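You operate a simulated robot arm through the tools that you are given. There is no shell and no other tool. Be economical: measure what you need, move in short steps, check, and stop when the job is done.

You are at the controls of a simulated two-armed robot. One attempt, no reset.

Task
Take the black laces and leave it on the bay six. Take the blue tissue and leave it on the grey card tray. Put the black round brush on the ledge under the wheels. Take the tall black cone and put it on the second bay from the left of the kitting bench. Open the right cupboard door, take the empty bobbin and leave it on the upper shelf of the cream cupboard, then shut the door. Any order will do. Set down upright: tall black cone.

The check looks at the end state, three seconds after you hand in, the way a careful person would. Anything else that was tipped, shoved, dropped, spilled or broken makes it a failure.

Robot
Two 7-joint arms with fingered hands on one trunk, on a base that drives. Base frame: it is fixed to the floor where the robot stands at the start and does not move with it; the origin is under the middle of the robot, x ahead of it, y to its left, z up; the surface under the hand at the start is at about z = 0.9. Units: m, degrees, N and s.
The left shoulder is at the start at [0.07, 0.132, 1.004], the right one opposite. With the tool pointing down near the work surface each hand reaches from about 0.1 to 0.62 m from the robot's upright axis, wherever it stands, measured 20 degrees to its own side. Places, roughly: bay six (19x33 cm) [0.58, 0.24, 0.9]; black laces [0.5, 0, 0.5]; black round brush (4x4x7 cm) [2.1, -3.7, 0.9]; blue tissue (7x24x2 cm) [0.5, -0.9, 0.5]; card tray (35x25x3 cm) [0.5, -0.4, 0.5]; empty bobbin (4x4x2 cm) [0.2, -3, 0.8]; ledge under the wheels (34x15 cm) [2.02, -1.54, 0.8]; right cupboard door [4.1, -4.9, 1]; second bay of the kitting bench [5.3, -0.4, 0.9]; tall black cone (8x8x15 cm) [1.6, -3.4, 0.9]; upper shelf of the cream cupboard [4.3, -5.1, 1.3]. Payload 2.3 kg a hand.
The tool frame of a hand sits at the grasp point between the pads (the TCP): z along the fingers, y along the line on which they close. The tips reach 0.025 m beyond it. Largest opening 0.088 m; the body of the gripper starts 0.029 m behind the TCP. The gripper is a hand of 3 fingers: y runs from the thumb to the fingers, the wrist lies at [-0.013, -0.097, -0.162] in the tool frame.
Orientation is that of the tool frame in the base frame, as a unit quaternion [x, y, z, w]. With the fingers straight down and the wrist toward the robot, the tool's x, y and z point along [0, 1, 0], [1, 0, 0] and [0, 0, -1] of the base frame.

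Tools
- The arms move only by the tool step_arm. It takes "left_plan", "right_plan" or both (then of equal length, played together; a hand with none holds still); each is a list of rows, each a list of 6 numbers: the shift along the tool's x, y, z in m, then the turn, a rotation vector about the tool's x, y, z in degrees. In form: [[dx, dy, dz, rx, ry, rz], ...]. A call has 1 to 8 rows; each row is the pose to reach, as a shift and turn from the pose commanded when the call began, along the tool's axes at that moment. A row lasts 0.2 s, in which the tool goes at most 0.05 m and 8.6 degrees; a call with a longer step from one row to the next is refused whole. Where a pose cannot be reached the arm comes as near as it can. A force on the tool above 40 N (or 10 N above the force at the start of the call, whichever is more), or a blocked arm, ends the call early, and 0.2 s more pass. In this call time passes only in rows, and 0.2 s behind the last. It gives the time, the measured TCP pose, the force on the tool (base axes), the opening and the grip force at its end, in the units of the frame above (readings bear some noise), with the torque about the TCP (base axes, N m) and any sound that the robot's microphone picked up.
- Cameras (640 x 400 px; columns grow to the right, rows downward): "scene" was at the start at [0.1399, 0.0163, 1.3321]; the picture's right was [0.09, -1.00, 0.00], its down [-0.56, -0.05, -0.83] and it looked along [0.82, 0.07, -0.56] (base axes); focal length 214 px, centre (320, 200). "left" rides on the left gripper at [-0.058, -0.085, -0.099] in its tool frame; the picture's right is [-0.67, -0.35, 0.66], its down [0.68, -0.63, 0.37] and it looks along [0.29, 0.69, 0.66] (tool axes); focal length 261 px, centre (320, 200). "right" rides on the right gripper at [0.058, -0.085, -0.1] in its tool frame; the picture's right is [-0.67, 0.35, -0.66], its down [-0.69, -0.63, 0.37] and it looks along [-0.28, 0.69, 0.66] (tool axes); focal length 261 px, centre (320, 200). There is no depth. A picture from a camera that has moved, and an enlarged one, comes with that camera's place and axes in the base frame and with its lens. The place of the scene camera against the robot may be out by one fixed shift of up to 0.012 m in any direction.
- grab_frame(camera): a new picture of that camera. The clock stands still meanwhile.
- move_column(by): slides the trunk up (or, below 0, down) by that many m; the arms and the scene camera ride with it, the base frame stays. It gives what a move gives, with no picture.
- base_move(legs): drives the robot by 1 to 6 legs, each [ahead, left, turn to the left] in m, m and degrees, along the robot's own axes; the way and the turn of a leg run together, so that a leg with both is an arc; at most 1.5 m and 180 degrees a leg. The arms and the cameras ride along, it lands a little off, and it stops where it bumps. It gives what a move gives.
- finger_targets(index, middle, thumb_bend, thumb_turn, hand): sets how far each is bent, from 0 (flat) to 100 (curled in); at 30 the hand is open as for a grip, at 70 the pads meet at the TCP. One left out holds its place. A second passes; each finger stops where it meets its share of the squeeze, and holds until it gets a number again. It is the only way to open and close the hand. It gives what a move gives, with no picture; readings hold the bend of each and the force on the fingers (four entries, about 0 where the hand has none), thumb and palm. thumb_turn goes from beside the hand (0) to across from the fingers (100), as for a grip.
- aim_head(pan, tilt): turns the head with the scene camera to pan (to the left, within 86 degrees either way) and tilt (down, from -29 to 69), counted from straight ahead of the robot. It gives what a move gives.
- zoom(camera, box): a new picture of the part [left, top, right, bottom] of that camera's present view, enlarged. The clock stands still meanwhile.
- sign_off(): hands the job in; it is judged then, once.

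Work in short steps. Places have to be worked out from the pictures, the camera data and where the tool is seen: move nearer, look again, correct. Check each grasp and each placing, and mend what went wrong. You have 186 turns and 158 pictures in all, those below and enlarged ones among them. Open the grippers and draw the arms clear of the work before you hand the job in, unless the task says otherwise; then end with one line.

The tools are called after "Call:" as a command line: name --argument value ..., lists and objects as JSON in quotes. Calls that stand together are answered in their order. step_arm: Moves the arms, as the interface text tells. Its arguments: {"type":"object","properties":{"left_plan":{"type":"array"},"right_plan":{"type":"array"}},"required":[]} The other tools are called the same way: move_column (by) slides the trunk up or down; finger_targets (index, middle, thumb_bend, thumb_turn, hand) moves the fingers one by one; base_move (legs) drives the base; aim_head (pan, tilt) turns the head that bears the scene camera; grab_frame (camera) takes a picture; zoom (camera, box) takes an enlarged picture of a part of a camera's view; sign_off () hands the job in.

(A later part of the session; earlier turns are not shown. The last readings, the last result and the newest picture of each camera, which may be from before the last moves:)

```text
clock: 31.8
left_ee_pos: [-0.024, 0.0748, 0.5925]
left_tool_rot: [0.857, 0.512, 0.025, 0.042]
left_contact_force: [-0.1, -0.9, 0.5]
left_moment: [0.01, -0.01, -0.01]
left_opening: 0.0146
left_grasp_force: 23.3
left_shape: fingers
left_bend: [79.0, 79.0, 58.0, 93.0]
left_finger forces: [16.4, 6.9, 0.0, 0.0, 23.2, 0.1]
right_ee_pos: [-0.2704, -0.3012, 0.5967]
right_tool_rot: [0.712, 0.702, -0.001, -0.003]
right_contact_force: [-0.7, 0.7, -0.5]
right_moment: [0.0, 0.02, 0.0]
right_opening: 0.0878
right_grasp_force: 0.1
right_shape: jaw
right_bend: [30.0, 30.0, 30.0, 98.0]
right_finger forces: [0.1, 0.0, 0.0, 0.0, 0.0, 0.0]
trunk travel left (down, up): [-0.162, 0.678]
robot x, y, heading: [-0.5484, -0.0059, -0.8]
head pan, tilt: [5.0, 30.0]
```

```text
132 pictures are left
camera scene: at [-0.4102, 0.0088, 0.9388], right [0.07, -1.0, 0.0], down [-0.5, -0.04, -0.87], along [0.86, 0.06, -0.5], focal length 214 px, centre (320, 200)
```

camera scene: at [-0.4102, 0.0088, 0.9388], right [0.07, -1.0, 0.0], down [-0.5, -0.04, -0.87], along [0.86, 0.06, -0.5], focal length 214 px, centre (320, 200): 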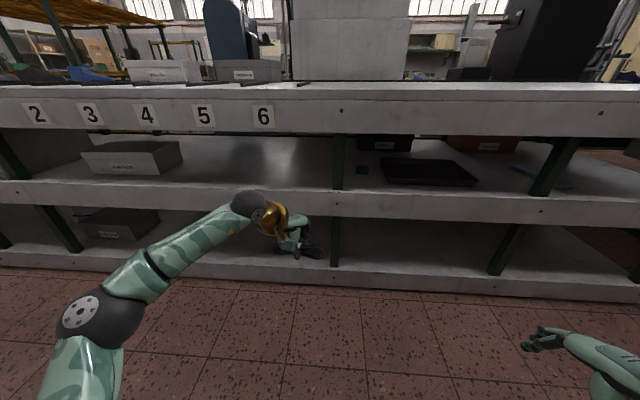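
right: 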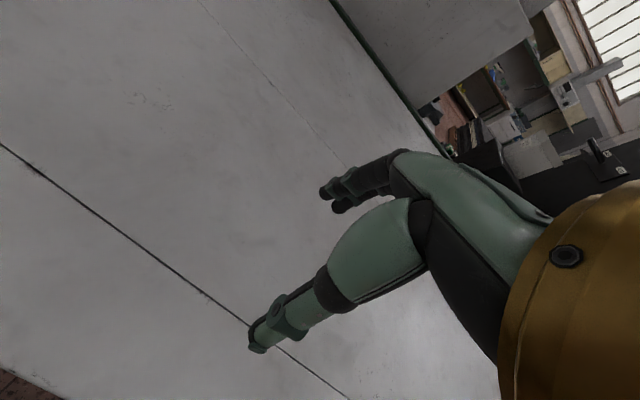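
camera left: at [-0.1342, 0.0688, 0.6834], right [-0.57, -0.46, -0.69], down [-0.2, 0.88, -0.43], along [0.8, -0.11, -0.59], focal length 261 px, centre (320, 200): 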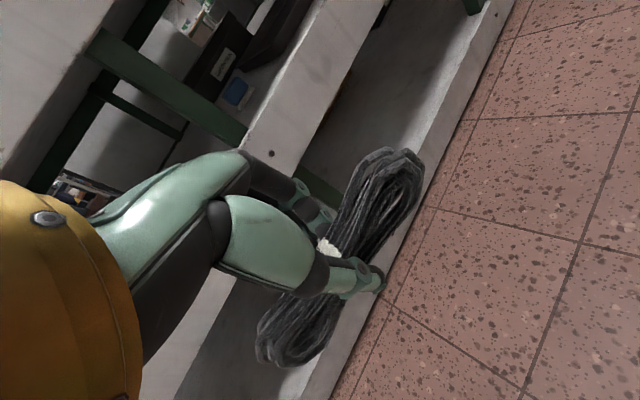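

The laces are held well. I raise the trunk, turn about 24° right so the hank lies more along the bay, and shift left toward bay six.

Call:
move_column --by 0.4

Call:
move_column --by 0.08

Call:
base_move --legs '[[0, 0, -24.2], [0, 0.6, 0]]'

Call:
aim_head --pan 0 --tilt 40

Call:
grab_frame --camera "scene"

```text
clock: 35.6
left_ee_pos: [-0.0237, 0.0759, 0.9921]
left_tool_rot: [0.857, 0.512, 0.024, 0.041]
left_contact_force: [-0.5, -0.3, 0.4]
left_moment: [-0.02, 0.02, -0.02]
left_opening: 0.0147
left_grasp_force: 23.2
left_shape: fingers
left_bend: [79.0, 79.0, 58.0, 93.0]
left_finger forces: [16.3, 6.8, 0.1, 0.0, 23.3, 0.1]
right_ee_pos: [-0.2705, -0.3015, 0.9968]
right_tool_rot: [0.713, 0.701, -0.001, -0.004]
right_contact_force: [0.3, -0.8, -0.2]
right_moment: [0.03, 0.01, 0.01]
right_opening: 0.0877
right_grasp_force: 0.1
right_shape: jaw
right_bend: [30.0, 30.0, 30.0, 98.0]
right_finger forces: [0.0, 0.0, 0.1, 0.0, 0.0, 0.0]
trunk travel left (down, up): [-0.562, 0.278]
robot x, y, heading: [-0.5519, -0.0033, -1.0]
head pan, tilt: [5.0, 30.0]
```

```text
clock: 36.8
left_ee_pos: [-0.0239, 0.0761, 1.0722]
left_tool_rot: [0.858, 0.512, 0.024, 0.041]
left_contact_force: [-0.3, -0.5, 0.3]
left_moment: [0.01, -0.01, -0.01]
left_opening: 0.0147
left_grasp_force: 23.5
left_shape: fingers
left_bend: [79.0, 79.0, 58.0, 93.0]
left_finger forces: [16.3, 6.9, 0.0, 0.0, 23.3, 0.1]
right_ee_pos: [-0.2703, -0.3025, 1.0775]
right_tool_rot: [0.712, 0.702, -0.002, -0.003]
right_contact_force: [0.4, 0.1, 0.3]
right_moment: [0.02, 0.0, 0.02]
right_opening: 0.0876
right_grasp_force: 0.1
right_shape: jaw
right_bend: [30.0, 30.0, 30.0, 98.0]
right_finger forces: [0.0, 0.0, 0.1, 0.1, 0.0, 0.1]
trunk travel left (down, up): [-0.642, 0.198]
robot x, y, heading: [-0.5529, -0.0062, -1.0]
head pan, tilt: [5.0, 30.0]
```

```text
clock: 41.4
left_ee_pos: [0.2157, 0.3768, 1.0713]
left_tool_rot: [0.947, 0.317, 0.015, 0.045]
left_contact_force: [0.2, 0.7, -0.9]
left_moment: [-0.04, -0.01, -0.02]
left_opening: 0.0146
left_grasp_force: 23.0
left_shape: fingers
left_bend: [79.0, 79.0, 58.0, 93.0]
left_finger forces: [16.2, 6.9, 0.0, 0.0, 23.3, 0.0]
right_ee_pos: [-0.1675, 0.1372, 1.0756]
right_tool_rot: [0.846, 0.533, 0.0, -0.004]
right_contact_force: [-0.5, 0.0, 0.1]
right_moment: [0.03, -0.04, 0.03]
right_opening: 0.0875
right_grasp_force: 0.1
right_shape: jaw
right_bend: [30.0, 30.0, 30.0, 98.0]
right_finger forces: [0.1, 0.0, 0.0, 0.1, 0.1, 0.0]
trunk travel left (down, up): [-0.642, 0.198]
robot x, y, heading: [-0.3017, 0.5271, -25.5]
head pan, tilt: [5.0, 30.0]
```

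```text
clock: 42.1
left_ee_pos: [0.2157, 0.3779, 1.0718]
left_tool_rot: [0.947, 0.317, 0.014, 0.046]
left_contact_force: [0.7, -0.7, 0.2]
left_moment: [0.0, 0.0, -0.03]
left_opening: 0.015
left_grasp_force: 23.0
left_shape: fingers
left_bend: [79.0, 79.0, 58.0, 93.0]
left_finger forces: [16.3, 7.0, 0.0, 0.0, 23.2, 0.0]
right_ee_pos: [-0.1668, 0.1369, 1.0765]
right_tool_rot: [0.846, 0.532, 0.0, -0.003]
right_contact_force: [0.0, 0.2, -0.3]
right_moment: [0.01, 0.04, 0.02]
right_opening: 0.0875
right_grasp_force: 0.0
right_shape: jaw
right_bend: [30.0, 30.0, 30.0, 98.0]
right_finger forces: [0.0, 0.0, 0.0, 0.1, 0.0, 0.0]
trunk travel left (down, up): [-0.642, 0.198]
robot x, y, heading: [-0.2971, 0.5275, -25.7]
head pan, tilt: [0.0, 40.0]
```

```text
131 pictures are left
camera scene: at [-0.1752, 0.4753, 1.4035], right [-0.43, -0.9, 0.0], down [-0.58, 0.28, -0.77], along [0.69, -0.33, -0.64], focal length 214 px, centre (320, 200)
```

scene: 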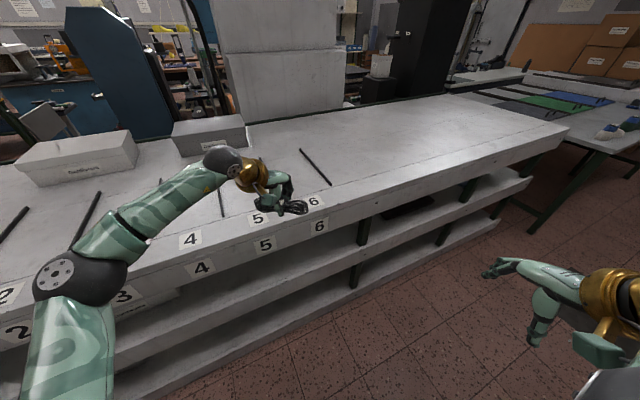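

Right rod of bay six is at y≈0.139, tag 6 at y≈0.24, so the bay centre is (0.59, 0.24). I drive so that the hand comes above it.

Call:
base_move --legs '[[0.37, 0.034, 0]]'

Call:
grab_frame --camera "scene"

Call:
grab_frame --camera "left"

```text
clock: 44.5
left_ee_pos: [0.5579, 0.2514, 1.0724]
left_tool_rot: [0.947, 0.318, 0.016, 0.046]
left_contact_force: [0.2, 0.5, -0.5]
left_moment: [-0.01, -0.02, -0.03]
left_opening: 0.0146
left_grasp_force: 23.5
left_shape: fingers
left_bend: [79.0, 79.0, 58.0, 93.0]
left_finger forces: [16.3, 6.9, 0.1, 0.0, 23.2, 0.1]
right_ee_pos: [0.179, 0.0108, 1.0764]
right_tool_rot: [0.845, 0.535, 0.0, -0.003]
right_contact_force: [0.8, 0.3, -0.8]
right_moment: [-0.02, 0.01, -0.01]
right_opening: 0.0875
right_grasp_force: 0.0
right_shape: jaw
right_bend: [30.0, 30.0, 30.0, 98.0]
right_finger forces: [0.1, 0.0, 0.1, 0.0, 0.0, 0.1]
trunk travel left (down, up): [-0.642, 0.198]
robot x, y, heading: [0.0419, 0.399, -25.3]
head pan, tilt: [0.0, 40.0]
```

```text
130 pictures are left
camera scene: at [0.1687, 0.3487, 1.4036], right [-0.43, -0.9, 0.0], down [-0.58, 0.28, -0.77], along [0.69, -0.33, -0.64], focal length 214 px, centre (320, 200)
```

scene: 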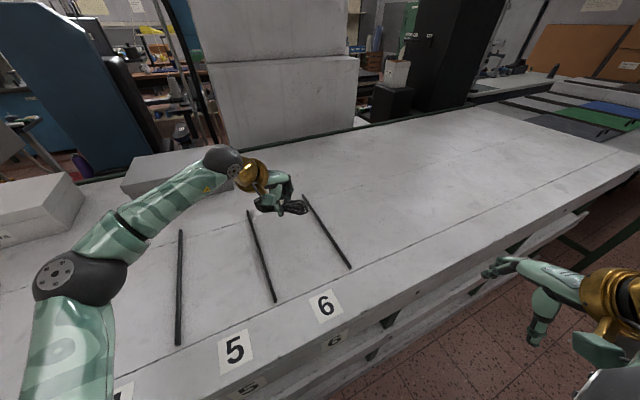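

```text
129 pictures are left
camera left: at [0.4563, 0.2924, 1.1638], right [-0.71, -0.18, -0.69], down [0.19, 0.89, -0.43], along [0.68, -0.43, -0.59], focal length 261 px, centre (320, 200)
```

left: 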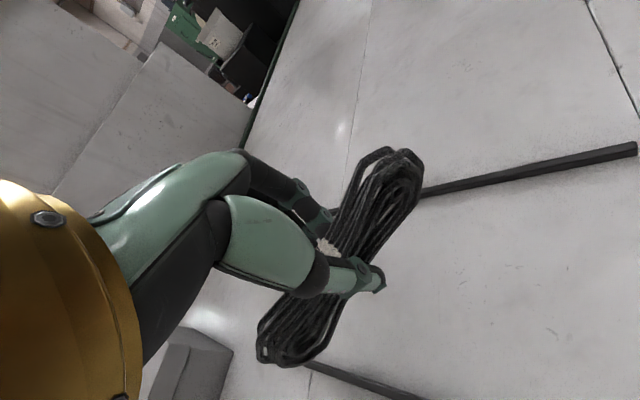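

Bay six spans y 0.144–0.339 and the hank is over it. I lower the trunk to set it just above the bench.

Call:
move_column --by -0.115

Call:
move_column --by -0.012

Call:
grab_frame --camera "left"

Call:
zoom --camera "scene" --box '[180, 180, 380, 300]'

```text
clock: 45.9
left_ee_pos: [0.5593, 0.2522, 0.9572]
left_tool_rot: [0.947, 0.318, 0.015, 0.045]
left_contact_force: [0.2, 0.6, -0.1]
left_moment: [0.04, -0.01, 0.03]
left_opening: 0.0148
left_grasp_force: 23.7
left_shape: fingers
left_bend: [79.0, 79.0, 58.0, 93.0]
left_finger forces: [16.2, 6.8, 0.0, 0.0, 23.2, 0.0]
right_ee_pos: [0.1777, 0.0116, 0.9619]
right_tool_rot: [0.845, 0.534, -0.001, -0.004]
right_contact_force: [0.5, 0.8, 0.4]
right_moment: [-0.02, 0.02, 0.01]
right_opening: 0.0879
right_grasp_force: 0.0
right_shape: jaw
right_bend: [30.0, 30.0, 30.0, 98.0]
right_finger forces: [0.0, 0.0, 0.0, 0.0, 0.1, 0.0]
trunk travel left (down, up): [-0.527, 0.313]
robot x, y, heading: [0.0487, 0.3993, -25.6]
head pan, tilt: [0.0, 40.0]
```

```text
clock: 46.5
left_ee_pos: [0.5596, 0.2523, 0.9452]
left_tool_rot: [0.947, 0.318, 0.015, 0.045]
left_contact_force: [0.6, 0.4, -1.2]
left_moment: [0.02, 0.01, 0.02]
left_opening: 0.0148
left_grasp_force: 23.3
left_shape: fingers
left_bend: [79.0, 79.0, 58.0, 93.0]
left_finger forces: [16.4, 6.9, 0.1, 0.0, 23.2, 0.1]
right_ee_pos: [0.1788, 0.0119, 0.9491]
right_tool_rot: [0.846, 0.534, -0.001, -0.004]
right_contact_force: [0.8, -0.5, -0.4]
right_moment: [-0.01, 0.0, -0.03]
right_opening: 0.0877
right_grasp_force: 0.0
right_shape: jaw
right_bend: [30.0, 30.0, 30.0, 98.0]
right_finger forces: [0.0, 0.1, 0.0, 0.0, 0.1, 0.0]
trunk travel left (down, up): [-0.515, 0.325]
robot x, y, heading: [0.0452, 0.3978, -25.4]
head pan, tilt: [0.0, 40.0]
```

```text
128 pictures are left
camera left: at [0.4572, 0.2921, 1.0364], right [-0.71, -0.18, -0.69], down [0.19, 0.89, -0.42], along [0.68, -0.43, -0.59], focal length 261 px, centre (320, 200)
```

left: 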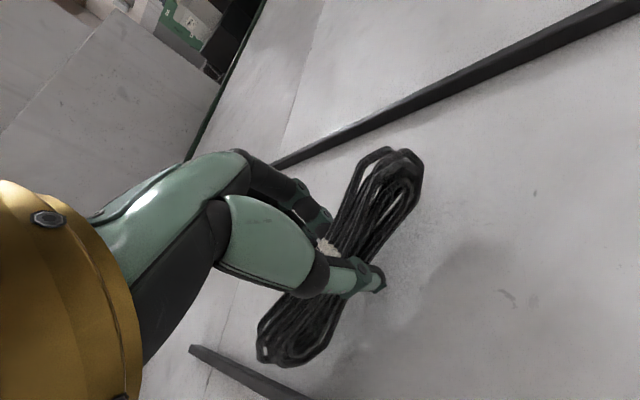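

```text
3.20 times, centred on (280, 240) of scene
camera zoom: at [0.1698, 0.3484, 1.2764], right [-0.43, -0.9, 0.0], down [-0.58, 0.28, -0.77], along [0.69, -0.33, -0.64], focal length 686 px, centre (448, 72)
```

zoom: 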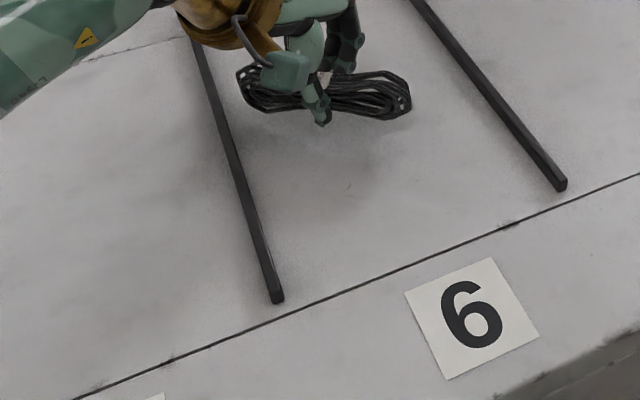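

It still hangs a little above the surface. I lower further in small steps until contact.

Call:
move_column --by -0.015

Call:
zoom --camera "scene" --box '[180, 180, 380, 300]'

```text
clock: 47.1
left_ee_pos: [0.5595, 0.2526, 0.9309]
left_tool_rot: [0.947, 0.318, 0.016, 0.045]
left_contact_force: [0.0, -1.4, 0.6]
left_moment: [0.04, -0.05, -0.03]
left_opening: 0.0149
left_grasp_force: 24.2
left_shape: fingers
left_bend: [79.0, 79.0, 58.0, 93.0]
left_finger forces: [15.1, 9.2, 0.0, 0.0, 23.8, 0.0]
right_ee_pos: [0.1786, 0.0113, 0.9352]
right_tool_rot: [0.845, 0.534, 0.0, -0.004]
right_contact_force: [-0.1, -0.2, -0.4]
right_moment: [0.0, 0.0, -0.02]
right_opening: 0.0876
right_grasp_force: 0.1
right_shape: jaw
right_bend: [30.0, 30.0, 30.0, 98.0]
right_finger forces: [0.0, 0.1, 0.1, 0.1, 0.1, 0.0]
trunk travel left (down, up): [-0.5, 0.34]
robot x, y, heading: [0.0459, 0.3981, -25.7]
head pan, tilt: [0.0, 40.0]
```

```text
3.20 times, centred on (280, 240) of scene
camera zoom: at [0.1694, 0.3484, 1.2614], right [-0.43, -0.9, 0.0], down [-0.58, 0.28, -0.77], along [0.69, -0.33, -0.64], focal length 686 px, centre (448, 72)
```

zoom: 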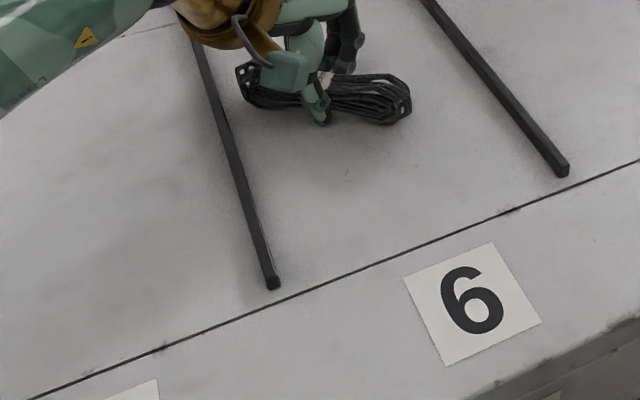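

Laces are at the surface between the rods. I open the fingers, thumb only partly so its tip doesn't press the bench.

Call:
finger_targets --hand "left" --index 35 --middle 35 --thumb_bend 42

Call:
move_column --by 0.03

Call:
finger_targets --hand "left" --index 28 --middle 28 --thumb_bend 28

Call:
move_column --by 0.15

Call:
grab_frame --camera "scene"

Call:
grab_frame --camera "left"

```text
clock: 48.1
left_ee_pos: [0.5591, 0.2514, 0.9304]
left_tool_rot: [0.947, 0.318, 0.015, 0.045]
left_contact_force: [0.1, 0.3, -0.1]
left_moment: [0.01, -0.01, -0.04]
left_opening: 0.0664
left_grasp_force: 0.1
left_shape: fingers
left_bend: [35.0, 35.0, 42.0, 97.0]
left_finger forces: [0.1, 0.0, 0.0, 0.1, 0.1, 0.0]
right_ee_pos: [0.1796, 0.011, 0.9352]
right_tool_rot: [0.845, 0.535, 0.0, -0.004]
right_contact_force: [-0.5, -0.7, 0.7]
right_moment: [-0.05, 0.0, 0.02]
right_opening: 0.0879
right_grasp_force: 0.1
right_shape: jaw
right_bend: [30.0, 30.0, 30.0, 98.0]
right_finger forces: [0.1, 0.1, 0.0, 0.0, 0.1, 0.0]
trunk travel left (down, up): [-0.5, 0.34]
robot x, y, heading: [0.0432, 0.398, -25.8]
head pan, tilt: [0.0, 40.0]
```

```text
clock: 48.9
left_ee_pos: [0.5595, 0.2517, 0.9601]
left_tool_rot: [0.947, 0.318, 0.014, 0.046]
left_contact_force: [0.2, -0.6, -0.9]
left_moment: [0.0, 0.02, -0.01]
left_opening: 0.0664
left_grasp_force: 0.0
left_shape: fingers
left_bend: [35.0, 35.0, 42.0, 97.0]
left_finger forces: [0.1, 0.0, 0.0, 0.0, 0.0, 0.0]
right_ee_pos: [0.1786, 0.0116, 0.966]
right_tool_rot: [0.845, 0.535, -0.001, -0.004]
right_contact_force: [-0.5, 0.1, -0.9]
right_moment: [0.03, 0.02, -0.01]
right_opening: 0.0878
right_grasp_force: 0.0
right_shape: jaw
right_bend: [30.0, 30.0, 30.0, 98.0]
right_finger forces: [0.0, 0.0, 0.0, 0.0, 0.1, 0.0]
trunk travel left (down, up): [-0.53, 0.31]
robot x, y, heading: [0.0433, 0.3951, -25.5]
head pan, tilt: [0.0, 40.0]
```

```text
clock: 49.9
left_ee_pos: [0.56, 0.2517, 0.9598]
left_tool_rot: [0.947, 0.317, 0.015, 0.045]
left_contact_force: [-0.3, 0.4, -0.5]
left_moment: [-0.01, -0.02, 0.0]
left_opening: 0.0885
left_grasp_force: 0.1
left_shape: fingers
left_bend: [28.0, 28.0, 28.0, 97.0]
left_finger forces: [0.0, 0.0, 0.0, 0.0, 0.0, 0.0]
right_ee_pos: [0.1784, 0.0119, 0.965]
right_tool_rot: [0.845, 0.535, 0.0, -0.004]
right_contact_force: [-0.1, -0.1, 0.4]
right_moment: [-0.03, 0.01, -0.01]
right_opening: 0.0878
right_grasp_force: 0.1
right_shape: jaw
right_bend: [30.0, 30.0, 30.0, 98.0]
right_finger forces: [0.0, 0.0, 0.0, 0.0, 0.1, 0.0]
trunk travel left (down, up): [-0.53, 0.31]
robot x, y, heading: [0.0458, 0.3977, -25.5]
head pan, tilt: [0.0, 40.0]
```

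```text
clock: 51.6
left_ee_pos: [0.5603, 0.2526, 1.1104]
left_tool_rot: [0.947, 0.318, 0.014, 0.046]
left_contact_force: [-1.0, 0.2, 0.7]
left_moment: [0.0, 0.02, 0.01]
left_opening: 0.0884
left_grasp_force: 0.0
left_shape: fingers
left_bend: [28.0, 28.0, 28.0, 97.0]
left_finger forces: [0.1, 0.0, 0.0, 0.1, 0.0, 0.0]
right_ee_pos: [0.18, 0.0109, 1.1155]
right_tool_rot: [0.845, 0.534, -0.001, -0.003]
right_contact_force: [0.5, -0.2, -0.6]
right_moment: [-0.01, 0.01, 0.0]
right_opening: 0.0879
right_grasp_force: 0.1
right_shape: jaw
right_bend: [30.0, 30.0, 30.0, 98.0]
right_finger forces: [0.1, 0.0, 0.1, 0.1, 0.1, 0.0]
trunk travel left (down, up): [-0.68, 0.16]
robot x, y, heading: [0.0465, 0.3974, -25.6]
head pan, tilt: [0.0, 40.0]
```

```text
125 pictures are left
camera scene: at [0.1699, 0.3483, 1.4414], right [-0.43, -0.9, 0.0], down [-0.58, 0.28, -0.77], along [0.69, -0.33, -0.64], focal length 214 px, centre (320, 200)
```

scene: 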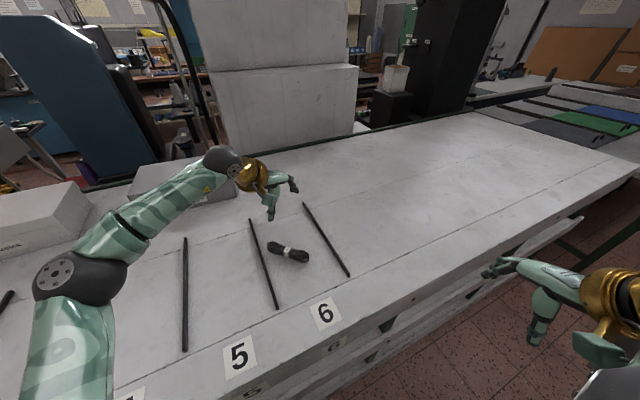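

```text
124 pictures are left
camera left: at [0.4573, 0.292, 1.2014], right [-0.71, -0.18, -0.69], down [0.19, 0.89, -0.42], along [0.68, -0.43, -0.59], focal length 261 px, centre (320, 200)
```

left: 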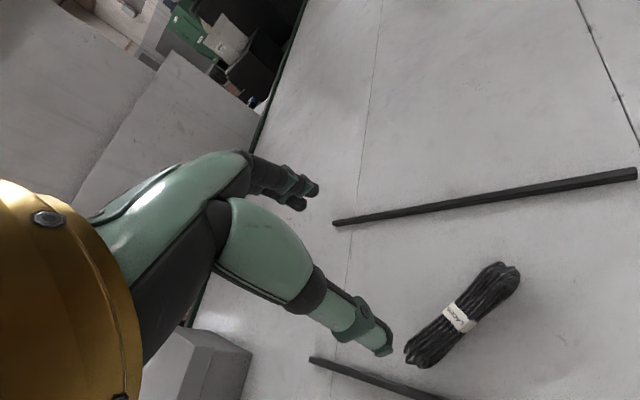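

Laces are correctly in bay six. I back out, straighten, and move right along the bench toward the tissue, with the trunk lowered to look.

Call:
base_move --legs '[[-0.5, 0, 0], [0, 0, 25.5], [-0.1, -1.45, 0]]'

Call:
move_column --by -0.4

Call:
move_column --by -0.1

Call:
aim_head --pan -5 --tilt 20

Call:
grab_frame --camera "scene"

```text
clock: 62.7
left_ee_pos: [0.0152, -0.7639, 1.1107]
left_tool_rot: [0.858, 0.511, 0.023, 0.042]
left_contact_force: [-0.3, 0.1, 0.0]
left_moment: [0.0, 0.02, 0.04]
left_opening: 0.0883
left_grasp_force: 0.0
left_shape: fingers
left_bend: [28.0, 28.0, 28.0, 97.0]
left_finger forces: [0.1, 0.0, 0.0, 0.1, 0.0, 0.0]
right_ee_pos: [-0.234, -1.1399, 1.1149]
right_tool_rot: [0.714, 0.7, -0.001, -0.003]
right_contact_force: [0.1, 0.2, -0.1]
right_moment: [0.01, -0.01, 0.01]
right_opening: 0.088
right_grasp_force: 0.0
right_shape: jaw
right_bend: [30.0, 30.0, 30.0, 98.0]
right_finger forces: [0.0, 0.1, 0.1, 0.0, 0.0, 0.1]
trunk travel left (down, up): [-0.68, 0.16]
robot x, y, heading: [-0.5135, -0.8433, -1.0]
head pan, tilt: [0.0, 40.0]
```

```text
clock: 66.5
left_ee_pos: [0.0122, -0.764, 0.7097]
left_tool_rot: [0.859, 0.51, 0.025, 0.042]
left_contact_force: [0.3, 0.6, 0.1]
left_moment: [-0.02, 0.0, 0.02]
left_opening: 0.0883
left_grasp_force: 0.1
left_shape: fingers
left_bend: [28.0, 28.0, 28.0, 97.0]
left_finger forces: [0.0, 0.1, 0.0, 0.0, 0.0, 0.1]
right_ee_pos: [-0.2342, -1.1388, 0.7144]
right_tool_rot: [0.714, 0.7, -0.001, -0.003]
right_contact_force: [0.4, -0.9, -0.8]
right_moment: [-0.03, -0.02, 0.01]
right_opening: 0.0876
right_grasp_force: 0.0
right_shape: jaw
right_bend: [30.0, 30.0, 30.0, 98.0]
right_finger forces: [0.1, 0.1, 0.0, 0.1, 0.0, 0.1]
trunk travel left (down, up): [-0.28, 0.56]
robot x, y, heading: [-0.5122, -0.8427, -1.2]
head pan, tilt: [0.0, 40.0]
```

```text
clock: 67.9
left_ee_pos: [0.0134, -0.764, 0.611]
left_tool_rot: [0.858, 0.511, 0.024, 0.041]
left_contact_force: [-0.4, 0.4, -0.2]
left_moment: [0.01, -0.01, -0.01]
left_opening: 0.0882
left_grasp_force: 0.1
left_shape: fingers
left_bend: [28.0, 28.0, 28.0, 97.0]
left_finger forces: [0.0, 0.0, 0.0, 0.0, 0.1, 0.0]
right_ee_pos: [-0.2343, -1.1391, 0.6157]
right_tool_rot: [0.714, 0.7, -0.001, -0.004]
right_contact_force: [-0.6, -0.1, 0.1]
right_moment: [0.02, 0.02, 0.01]
right_opening: 0.0877
right_grasp_force: 0.1
right_shape: jaw
right_bend: [30.0, 30.0, 30.0, 98.0]
right_finger forces: [0.0, 0.0, 0.0, 0.0, 0.0, 0.0]
trunk travel left (down, up): [-0.18, 0.66]
robot x, y, heading: [-0.514, -0.843, -1.0]
head pan, tilt: [0.0, 40.0]
```

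```text
clock: 68.7
left_ee_pos: [0.0138, -0.7639, 0.6103]
left_tool_rot: [0.858, 0.511, 0.025, 0.041]
left_contact_force: [-0.4, 0.8, 0.3]
left_moment: [-0.01, -0.02, 0.0]
left_opening: 0.0881
left_grasp_force: 0.1
left_shape: fingers
left_bend: [28.0, 28.0, 28.0, 97.0]
left_finger forces: [0.0, 0.0, 0.0, 0.0, 0.1, 0.0]
right_ee_pos: [-0.2337, -1.1404, 0.6151]
right_tool_rot: [0.714, 0.7, -0.002, -0.004]
right_contact_force: [0.1, -0.1, -0.4]
right_moment: [-0.01, -0.01, -0.02]
right_opening: 0.0876
right_grasp_force: 0.0
right_shape: jaw
right_bend: [30.0, 30.0, 30.0, 98.0]
right_finger forces: [0.0, 0.0, 0.0, 0.0, 0.0, 0.0]
trunk travel left (down, up): [-0.18, 0.66]
robot x, y, heading: [-0.5136, -0.8382, -1.2]
head pan, tilt: [-5.0, 20.0]
```

```text
123 pictures are left
camera scene: at [-0.3703, -0.8447, 0.9728], right [-0.11, -0.99, 0.0], down [-0.34, 0.04, -0.94], along [0.93, -0.1, -0.34], focal length 214 px, centre (320, 200)
```

scene: 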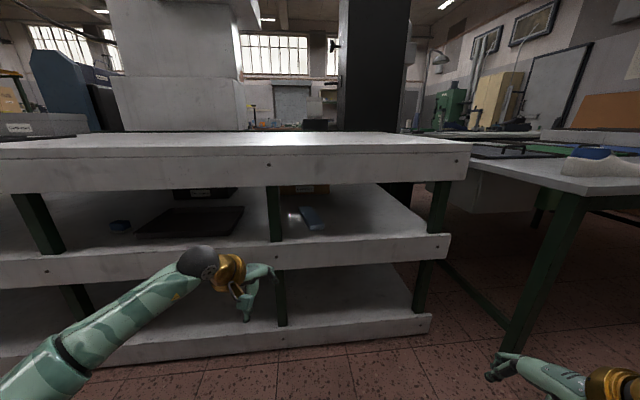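

Call:
zoom --camera "scene" --box '[100, 150, 460, 310]'

```text
1.78 times, centred on (280, 230) of scene
camera zoom: at [-0.3703, -0.8447, 0.9728], right [-0.11, -0.99, 0.0], down [-0.34, 0.04, -0.94], along [0.93, -0.1, -0.34], focal length 381 px, centre (391, 147)
```

zoom: 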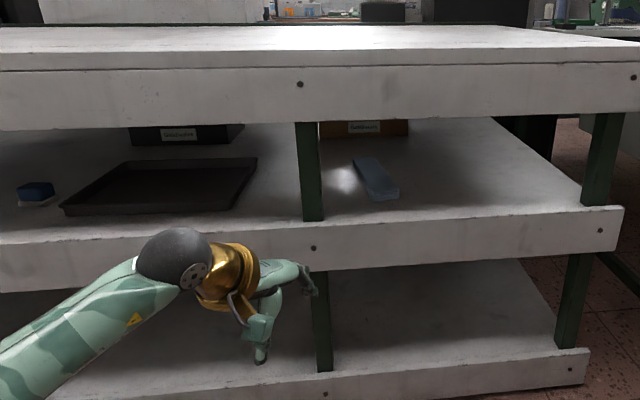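

Tissue lies from about (0.445,-0.91) to (0.706,-0.88), shelf top ≈ 0.53. To grip across its 7 cm width the right hand must yaw strongly; I test in open space how far the right hand turns.

Call:
step_arm --right_plan '[[0.03, 0.035, 0, 0, 0, 0], [0.06, 0.07, 0, 0, 0, 0], [0.09, 0.1, 0, 0, 0, 0], [0.12, 0.14, 0, 0, 0, 0], [0.12, 0.17, 0, 0, 0, -8.5], [0.12, 0.17, 0, 0, 0, -17], [0.12, 0.17, 0, 0, 0, -25.5], [0.12, 0.17, 0, 0, 0, -34]]'

Call:
step_arm --right_plan '[[0, 0, 0, 0, 0, -8.5], [0, 0, 0, 0, 0, -17], [0, 0, 0, 0, 0, -25.5], [0, 0, 0, 0, 0, -34]]'

```text
clock: 70.5
left_ee_pos: [0.0141, -0.7631, 0.6102]
left_tool_rot: [0.858, 0.511, 0.024, 0.042]
left_contact_force: [0.3, 0.3, -0.3]
left_moment: [0.0, 0.0, 0.01]
left_opening: 0.0884
left_grasp_force: 0.0
left_shape: fingers
left_bend: [28.0, 28.0, 28.0, 97.0]
left_finger forces: [0.1, 0.0, 0.1, 0.1, 0.0, 0.0]
right_ee_pos: [-0.0601, -1.0234, 0.6139]
right_tool_rot: [0.476, 0.879, 0.0, -0.003]
right_contact_force: [0.2, 0.0, 0.1]
right_moment: [0.0, -0.01, 0.02]
right_opening: 0.088
right_grasp_force: 0.0
right_shape: jaw
right_bend: [30.0, 30.0, 30.0, 98.0]
right_finger forces: [0.0, 0.0, 0.0, 0.1, 0.0, 0.0]
right hand out of reach, approached as far as the arm can: row 1, 2, 3
trunk travel left (down, up): [-0.18, 0.66]
robot x, y, heading: [-0.5153, -0.841, -1.1]
head pan, tilt: [-5.0, 20.0]
```

```text
clock: 71.5
left_ee_pos: [0.0147, -0.7638, 0.6095]
left_tool_rot: [0.858, 0.511, 0.025, 0.041]
left_contact_force: [-0.6, -0.2, -0.5]
left_moment: [0.03, 0.04, 0.02]
left_opening: 0.0882
left_grasp_force: 0.1
left_shape: fingers
left_bend: [28.0, 28.0, 28.0, 97.0]
left_finger forces: [0.0, 0.0, 0.0, 0.0, 0.0, 0.0]
right_ee_pos: [-0.0615, -1.0243, 0.6136]
right_tool_rot: [0.199, 0.98, 0.0, -0.003]
right_contact_force: [-0.1, -0.5, 0.1]
right_moment: [0.02, -0.01, 0.01]
right_opening: 0.0878
right_grasp_force: 0.1
right_shape: jaw
right_bend: [30.0, 30.0, 30.0, 98.0]
right_finger forces: [0.1, 0.0, 0.0, 0.0, 0.0, 0.0]
trunk travel left (down, up): [-0.18, 0.66]
robot x, y, heading: [-0.5154, -0.8399, -1.5]
head pan, tilt: [-5.0, 20.0]
```

The right hand yaws freely here (now 67°). I continue to about 95°.

Call:
step_arm --right_plan '[[0, 0, 0, 0, 0, -8.5], [0, 0, 0, 0, 0, -17], [0, 0, 0, 0, 0, -25.5], [0, 0, 0, 0, 0, -29]]'

Call:
grab_frame --camera "scene"

```text
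clock: 72.5
left_ee_pos: [0.0123, -0.7627, 0.61]
left_tool_rot: [0.858, 0.511, 0.025, 0.04]
left_contact_force: [0.2, -0.2, 0.1]
left_moment: [-0.01, 0.0, 0.0]
left_opening: 0.0882
left_grasp_force: 0.2
left_shape: fingers
left_bend: [28.0, 28.0, 28.0, 97.0]
left_finger forces: [0.0, 0.0, 0.0, 0.1, 0.0, 0.0]
right_ee_pos: [-0.0689, -1.0347, 0.6122]
right_tool_rot: [-0.052, 0.999, 0.001, -0.002]
right_contact_force: [0.4, -0.3, 0.0]
right_moment: [0.03, -0.01, -0.02]
right_opening: 0.0879
right_grasp_force: 0.1
right_shape: jaw
right_bend: [30.0, 30.0, 30.0, 98.0]
right_finger forces: [0.0, 0.1, 0.0, 0.0, 0.1, 0.1]
right hand out of reach, approached as far as the arm can: row 4
trunk travel left (down, up): [-0.18, 0.66]
robot x, y, heading: [-0.5153, -0.8423, -1.3]
head pan, tilt: [-5.0, 20.0]
```

```text
121 pictures are left
camera scene: at [-0.3702, -0.8448, 0.9729], right [-0.11, -0.99, 0.0], down [-0.34, 0.04, -0.94], along [0.93, -0.1, -0.34], focal length 214 px, centre (320, 200)
```

scene: 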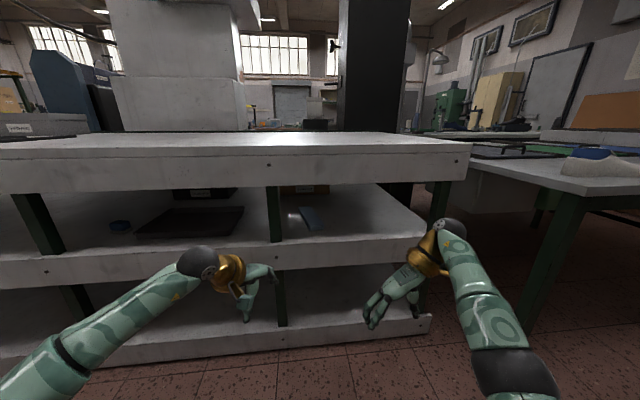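

Yaw 96° reached. I fold the left arm back and out, lower the right hand slightly, then drive in.

Call:
step_arm --left_plan '[[0.01, -0.04, 0, 0, 0, -4], [0.02, -0.08, 0, 0, 0, -8], [0.03, -0.12, 0, 0, 0, -12], [0.04, -0.16, 0, 0, 0, -16], [0.05, -0.2, 0, 0, 0, -20], [0.06, -0.24, 0, 0, 0, -24], [0.07, -0.28, 0, 0, 0, -28], [0.078, -0.32, 0, 0, 0, -30]]' --right_plan '[[0, 0, 0.01, 0, 0, 0], [0, 0, 0.02, 0, 0, 0], [0, 0, 0.025, 0, 0, 0], [0, 0, 0.025, 0, 0, 0], [0, 0, 0.025, 0, 0, 0], [0, 0, 0.025, 0, 0, 0], [0, 0, 0.025, 0, 0, 0], [0, 0, 0.025, 0, 0, 0]]'

Call:
base_move --legs '[[0, 0, 1.3], [0.38, 0.14, 0]]'

Call:
grab_frame --camera "scene"

Call:
grab_frame --camera "right"

```text
clock: 74.3
left_ee_pos: [-0.2276, -0.5438, 0.5806]
left_tool_rot: [0.697, 0.716, 0.013, 0.046]
left_contact_force: [-0.7, 0.2, 0.3]
left_moment: [0.0, -0.01, -0.02]
left_opening: 0.0885
left_grasp_force: 0.0
left_shape: fingers
left_bend: [28.0, 28.0, 28.0, 97.0]
left_finger forces: [0.0, 0.0, 0.0, 0.0, 0.0, 0.0]
right_ee_pos: [-0.069, -1.0317, 0.5868]
right_tool_rot: [-0.051, 0.999, 0.001, -0.003]
right_contact_force: [-0.3, 0.3, -0.3]
right_moment: [0.0, -0.05, 0.01]
right_opening: 0.0875
right_grasp_force: 0.0
right_shape: jaw
right_bend: [30.0, 30.0, 30.0, 98.0]
right_finger forces: [0.0, 0.1, 0.0, 0.0, 0.0, 0.0]
trunk travel left (down, up): [-0.18, 0.66]
robot x, y, heading: [-0.5107, -0.8435, -1.5]
head pan, tilt: [-5.0, 20.0]
```

```text
clock: 77.2
left_ee_pos: [0.1358, -0.4131, 0.583]
left_tool_rot: [0.709, 0.704, 0.016, 0.052]
left_contact_force: [0.3, -1.1, -0.2]
left_moment: [0.05, 0.06, 0.01]
left_opening: 0.0883
left_grasp_force: 0.1
left_shape: fingers
left_bend: [28.0, 28.0, 28.0, 97.0]
left_finger forces: [0.0, 0.0, 0.1, 0.0, 0.0, 0.0]
right_ee_pos: [0.2743, -0.9087, 0.5836]
right_tool_rot: [-0.031, 0.999, 0.005, -0.007]
right_contact_force: [-0.8, -0.7, -0.2]
right_moment: [0.06, -0.02, -0.01]
right_opening: 0.0874
right_grasp_force: 0.1
right_shape: jaw
right_bend: [30.0, 30.0, 30.0, 98.0]
right_finger forces: [0.0, 0.1, 0.1, 0.1, 0.0, 0.0]
trunk travel left (down, up): [-0.18, 0.66]
robot x, y, heading: [-0.1517, -0.7029, -3.0]
head pan, tilt: [-5.0, 20.0]
```

```text
120 pictures are left
camera scene: at [-0.0239, -0.7092, 0.9741], right [-0.14, -0.99, 0.0], down [-0.33, 0.05, -0.94], along [0.94, -0.13, -0.33], focal length 214 px, centre (320, 200)
```

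scene: 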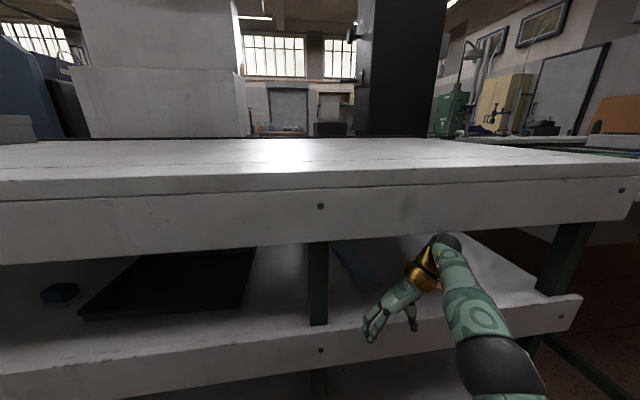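

```text
119 pictures are left
camera right: at [0.2254, -0.9975, 0.6837], right [0.66, 0.39, 0.65], down [0.72, -0.58, -0.38], along [0.23, 0.72, -0.66], focal length 261 px, centre (320, 200)
```

right: 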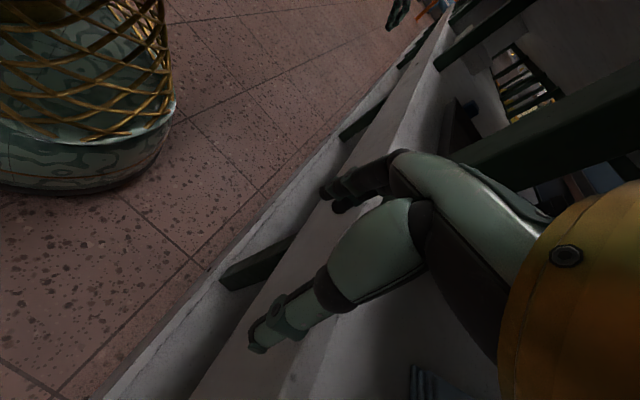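

Near end of the tissue is at about (0.43,-0.90). I correct heading and drive further in.

Call:
base_move --legs '[[0, 0, 3], [0.19, -0.015, 0]]'

Call:
grab_frame --camera "right"

Call:
zoom --camera "scene" --box '[240, 180, 500, 340]'

```text
clock: 79.1
left_ee_pos: [0.3183, -0.4144, 0.5797]
left_tool_rot: [0.69, 0.722, 0.012, 0.046]
left_contact_force: [0.6, 0.3, 0.0]
left_moment: [-0.04, 0.03, -0.01]
left_opening: 0.0884
left_grasp_force: 0.0
left_shape: fingers
left_bend: [28.0, 28.0, 28.0, 97.0]
left_finger forces: [0.0, 0.1, 0.0, 0.0, 0.0, 0.0]
right_ee_pos: [0.4846, -0.9007, 0.5792]
right_tool_rot: [-0.059, 0.998, 0.005, -0.014]
right_contact_force: [0.1, -0.2, 0.3]
right_moment: [-0.02, 0.02, 0.04]
right_opening: 0.0876
right_grasp_force: 0.0
right_shape: jaw
right_bend: [30.0, 30.0, 30.0, 97.0]
right_finger forces: [0.0, 0.1, 0.1, 0.0, 0.0, 0.0]
trunk travel left (down, up): [-0.18, 0.66]
robot x, y, heading: [0.0342, -0.7184, -0.1]
head pan, tilt: [-5.0, 20.0]
```

```text
118 pictures are left
camera right: at [0.4398, -0.9923, 0.6786], right [0.64, 0.42, 0.64], down [0.74, -0.54, -0.39], along [0.18, 0.73, -0.66], focal length 261 px, centre (320, 200)
```

right: 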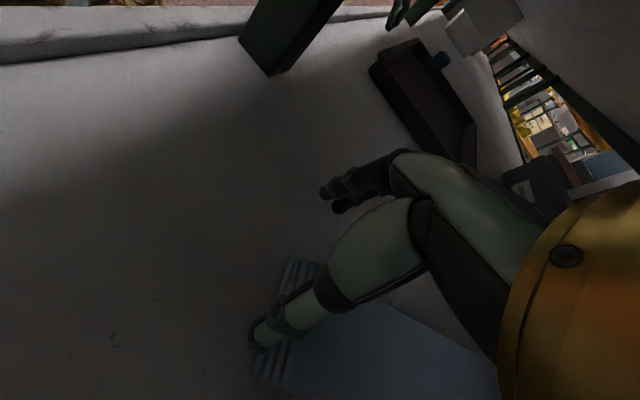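

```text
2.46 times, centred on (370, 260) of scene
camera zoom: at [0.1802, -0.7175, 0.9728], right [-0.09, -1.0, 0.0], down [-0.34, 0.03, -0.94], along [0.94, -0.08, -0.34], focal length 528 px, centre (197, 52)
```

zoom: 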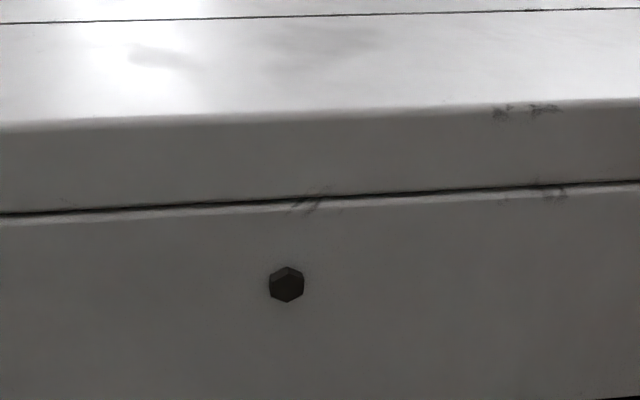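

The wrist view puts the near end corners at about (0.484,-0.906) and (0.504,-0.962), axis turned about 20°. I lift a bit, move forward over its middle and yaw 13° more.

Call:
step_arm --right_plan '[[0, 0, -0.012, 0, 0, 0], [-0.025, -0.006, -0.013, 0, 0, 0], [-0.05, -0.012, -0.013, 0, 0, 0], [-0.073, -0.019, -0.013, 0, 0, 0], [-0.073, -0.019, -0.013, 0, 0, -7], [-0.073, -0.019, -0.013, 0, 0, -13]]'

Call:
grab_frame --camera "right"

```text
clock: 80.5
left_ee_pos: [0.3173, -0.4138, 0.5804]
left_tool_rot: [0.691, 0.722, 0.013, 0.047]
left_contact_force: [0.3, -0.2, 0.4]
left_moment: [0.03, 0.02, -0.01]
left_opening: 0.0886
left_grasp_force: 0.1
left_shape: fingers
left_bend: [28.0, 28.0, 28.0, 97.0]
left_finger forces: [0.0, 0.0, 0.0, 0.1, 0.0, 0.0]
right_ee_pos: [0.4759, -0.8596, 0.5811]
right_tool_rot: [-0.141, 0.99, 0.005, -0.014]
right_contact_force: [0.1, 0.0, 6.3]
right_moment: [-0.31, -0.06, 0.01]
right_opening: 0.0879
right_grasp_force: 0.0
right_shape: jaw
right_bend: [30.0, 30.0, 26.0, 97.0]
right_finger forces: [0.0, 0.1, 0.0, 0.0, 6.7, 0.1]
right hand out of reach, approached as far as the arm can: row 2, 3, 4, 5, 6
trunk travel left (down, up): [-0.18, 0.66]
robot x, y, heading: [0.0342, -0.714, 0.1]
head pan, tilt: [-5.0, 20.0]
```

```text
116 pictures are left
camera right: at [0.4481, -0.9584, 0.68], right [0.56, 0.52, 0.64], down [0.82, -0.41, -0.39], along [0.06, 0.75, -0.66], focal length 261 px, centre (320, 200)
```

right: 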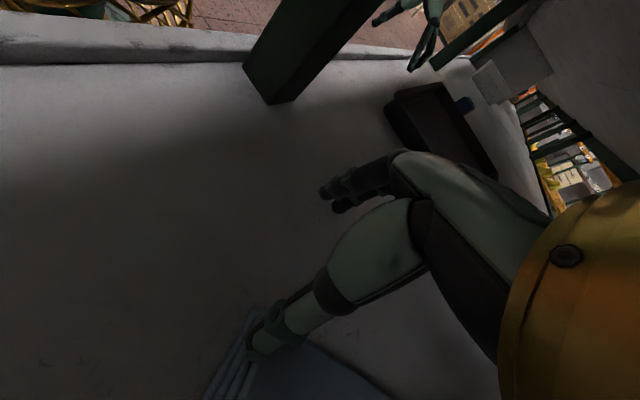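

The thumb lightly rests on the tissue; the arm is at its limit. I lift with the trunk and use the base to shift 8 cm ahead and 4.7 cm right.

Call:
move_column --by 0.015

Call:
base_move --legs '[[0.08, -0.047, 0]]'

Call:
grab_frame --camera "right"

```text
clock: 81.2
left_ee_pos: [0.3151, -0.4142, 0.5897]
left_tool_rot: [0.69, 0.722, 0.014, 0.044]
left_contact_force: [0.0, -0.3, 0.0]
left_moment: [0.02, 0.03, 0.0]
left_opening: 0.0882
left_grasp_force: 0.0
left_shape: fingers
left_bend: [28.0, 28.0, 28.0, 97.0]
left_finger forces: [0.0, 0.0, 0.0, 0.1, 0.2, 0.0]
right_ee_pos: [0.4736, -0.8587, 0.5813]
right_tool_rot: [-0.144, 0.989, 0.008, -0.023]
right_contact_force: [1.2, 1.1, 9.2]
right_moment: [-0.47, -0.18, 0.03]
right_opening: 0.0882
right_grasp_force: 0.1
right_shape: jaw
right_bend: [30.0, 30.0, 25.0, 98.0]
right_finger forces: [0.0, 0.1, 0.0, 0.0, 9.8, 0.0]
trunk travel left (down, up): [-0.195, 0.645]
robot x, y, heading: [0.0334, -0.7174, -0.1]
head pan, tilt: [-5.0, 20.0]
```

```text
clock: 82.0
left_ee_pos: [0.3223, -0.4253, 0.5962]
left_tool_rot: [0.696, 0.716, 0.015, 0.051]
left_contact_force: [-0.7, 0.4, 0.4]
left_moment: [0.0, -0.01, 0.02]
left_opening: 0.0885
left_grasp_force: 0.1
left_shape: fingers
left_bend: [28.0, 28.0, 28.0, 97.0]
left_finger forces: [0.0, 0.0, 0.1, 0.0, 0.0, 0.1]
right_ee_pos: [0.4699, -0.8579, 0.5779]
right_tool_rot: [-0.157, 0.987, 0.006, -0.036]
right_contact_force: [-3.4, 13.0, 44.4]
right_moment: [-2.14, -0.89, 0.07]
right_opening: 0.0877
right_grasp_force: 0.0
right_shape: jaw
right_bend: [30.0, 30.0, 19.0, 99.0]
right_finger forces: [0.1, 0.1, 0.0, 0.0, 44.3, 0.0]
trunk travel left (down, up): [-0.195, 0.645]
robot x, y, heading: [0.0394, -0.7287, -0.9]
head pan, tilt: [-5.0, 20.0]
stopped in leg 1: the force on the tool passed its limit at 78 N (the readings are from after the stop); the commanded pose is now the measured one
```

```text
115 pictures are left
camera right: at [0.4494, -0.9576, 0.6789], right [0.58, 0.54, 0.61], down [0.82, -0.39, -0.43], along [0.01, 0.75, -0.66], focal length 261 px, centre (320, 200)
```

right: 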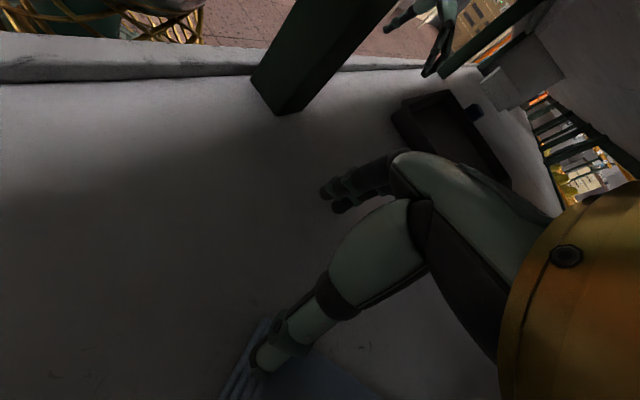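

Raising jammed the wrist against the bench's underside, pressing the thumb on the tissue. I curl the thumb to relieve it, then lower the trunk slightly and back out to re-pose with the fingers pitched forward.

Call:
finger_targets --hand "right" --thumb_bend 75 --index 60 --middle 60

Call:
move_column --by -0.01

Call:
base_move --legs '[[-0.1, 0, 0], [-0.25, 0, 0]]'

Call:
grab_frame --camera "scene"

```text
clock: 82.6
left_ee_pos: [0.3215, -0.4264, 0.5979]
left_tool_rot: [0.696, 0.716, 0.016, 0.049]
left_contact_force: [-1.0, -0.6, -0.3]
left_moment: [0.0, -0.01, 0.01]
left_opening: 0.0884
left_grasp_force: 0.0
left_shape: fingers
left_bend: [28.0, 28.0, 28.0, 97.0]
left_finger forces: [0.0, 0.1, 0.1, 0.0, 0.1, 0.1]
right_ee_pos: [0.4685, -0.858, 0.5767]
right_tool_rot: [-0.16, 0.986, 0.007, -0.037]
right_contact_force: [-3.2, 8.8, 40.9]
right_moment: [-2.08, -0.8, 0.12]
right_opening: 0.0624
right_grasp_force: 19.9
right_shape: fingers
right_bend: [60.0, 60.0, 18.0, 99.0]
right_finger forces: [0.1, 0.0, 0.0, 0.1, 41.1, 0.0]
trunk travel left (down, up): [-0.195, 0.645]
robot x, y, heading: [0.0391, -0.7283, -1.2]
head pan, tilt: [-5.0, 20.0]
stopped (right hand): the force on the tool passed its limit at 57 N (the readings are from after the stop); the commanded pose is now the measured one
```

```text
clock: 83.2
left_ee_pos: [0.3253, -0.4272, 0.5931]
left_tool_rot: [0.696, 0.716, 0.014, 0.049]
left_contact_force: [-0.1, -0.4, -0.3]
left_moment: [0.0, 0.0, -0.03]
left_opening: 0.0886
left_grasp_force: 0.0
left_shape: fingers
left_bend: [28.0, 28.0, 28.0, 97.0]
left_finger forces: [0.0, 0.0, 0.0, 0.1, 0.1, 0.0]
right_ee_pos: [0.4754, -0.8599, 0.5789]
right_tool_rot: [-0.158, 0.987, 0.007, -0.033]
right_contact_force: [-2.0, 5.8, 27.1]
right_moment: [-1.39, -0.44, -0.05]
right_opening: 0.0589
right_grasp_force: 13.3
right_shape: fingers
right_bend: [60.0, 60.0, 22.0, 97.0]
right_finger forces: [0.1, 0.0, 0.1, 0.0, 27.5, 0.0]
trunk travel left (down, up): [-0.189, 0.651]
robot x, y, heading: [0.0401, -0.728, -0.9]
head pan, tilt: [-5.0, 20.0]
stopped: the force on the tool passed its limit at 53 N (the readings are from after the stop); the commanded pose is now the measured one
```

```text
clock: 85.0
left_ee_pos: [0.1811, -0.4247, 0.588]
left_tool_rot: [0.693, 0.72, 0.012, 0.043]
left_contact_force: [0.8, 0.4, 0.3]
left_moment: [0.04, 0.01, -0.03]
left_opening: 0.0884
left_grasp_force: 0.0
left_shape: fingers
left_bend: [28.0, 28.0, 28.0, 97.0]
left_finger forces: [0.0, 0.0, 0.0, 0.1, 0.0, 0.0]
right_ee_pos: [0.3385, -0.8552, 0.5728]
right_tool_rot: [-0.154, 0.988, 0.007, -0.016]
right_contact_force: [19.9, 0.5, -1.5]
right_moment: [0.03, -0.4, -0.31]
right_opening: 0.0451
right_grasp_force: 9.8
right_shape: fingers
right_bend: [66.0, 60.0, 31.0, 98.0]
right_finger forces: [19.8, 0.0, 0.1, 0.0, 0.0, 0.0]
trunk travel left (down, up): [-0.189, 0.651]
robot x, y, heading: [-0.1076, -0.7273, -0.5]
head pan, tilt: [-5.0, 20.0]
stopped in leg 2: the force on the tool passed its limit at 108 N (the readings are from after the stop); the commanded pose is now the measured one
```

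```text
114 pictures are left
camera scene: at [0.041, -0.7263, 0.9813], right [-0.1, -1.0, 0.0], down [-0.34, 0.03, -0.94], along [0.93, -0.09, -0.35], focal length 214 px, centre (320, 200)
```

scene: 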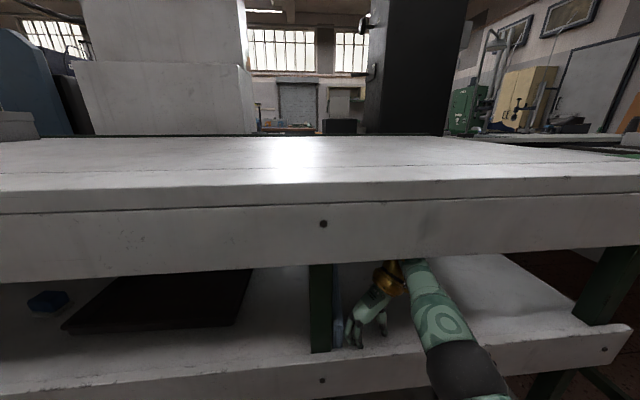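

Something pushes on the index finger. I zoom to see what lies between hand and post.

Call:
zoom --camera "scene" --box '[280, 240, 480, 365]'

Call:
grab_frame --camera "right"

```text
3.20 times, centred on (380, 302) of scene
camera zoom: at [0.041, -0.7263, 0.9813], right [-0.1, -1.0, 0.0], down [-0.34, 0.03, -0.94], along [0.93, -0.09, -0.35], focal length 686 px, centre (128, -128)
```

zoom: 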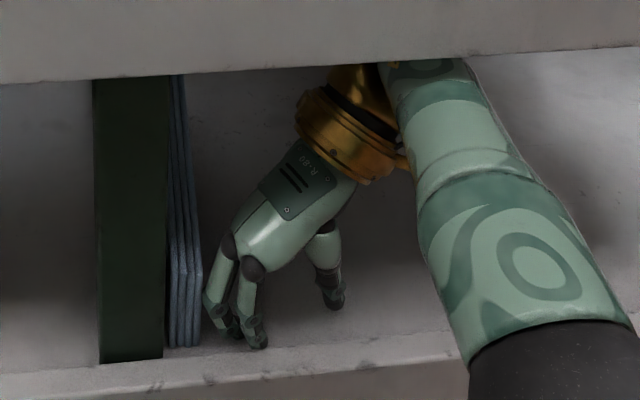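

```text
112 pictures are left
camera right: at [0.3136, -0.9548, 0.6707], right [0.55, 0.53, 0.64], down [0.83, -0.39, -0.4], along [0.04, 0.75, -0.66], focal length 261 px, centre (320, 200)
```

right: 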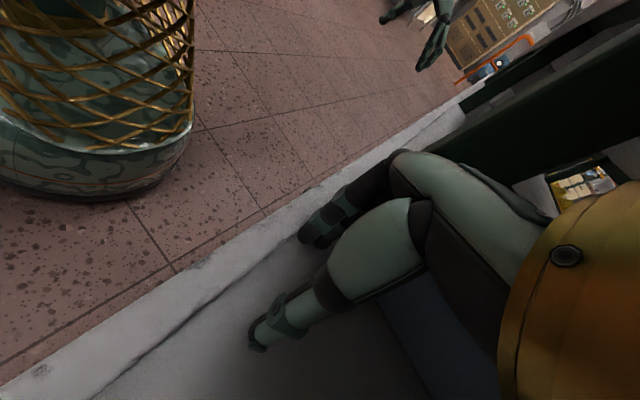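

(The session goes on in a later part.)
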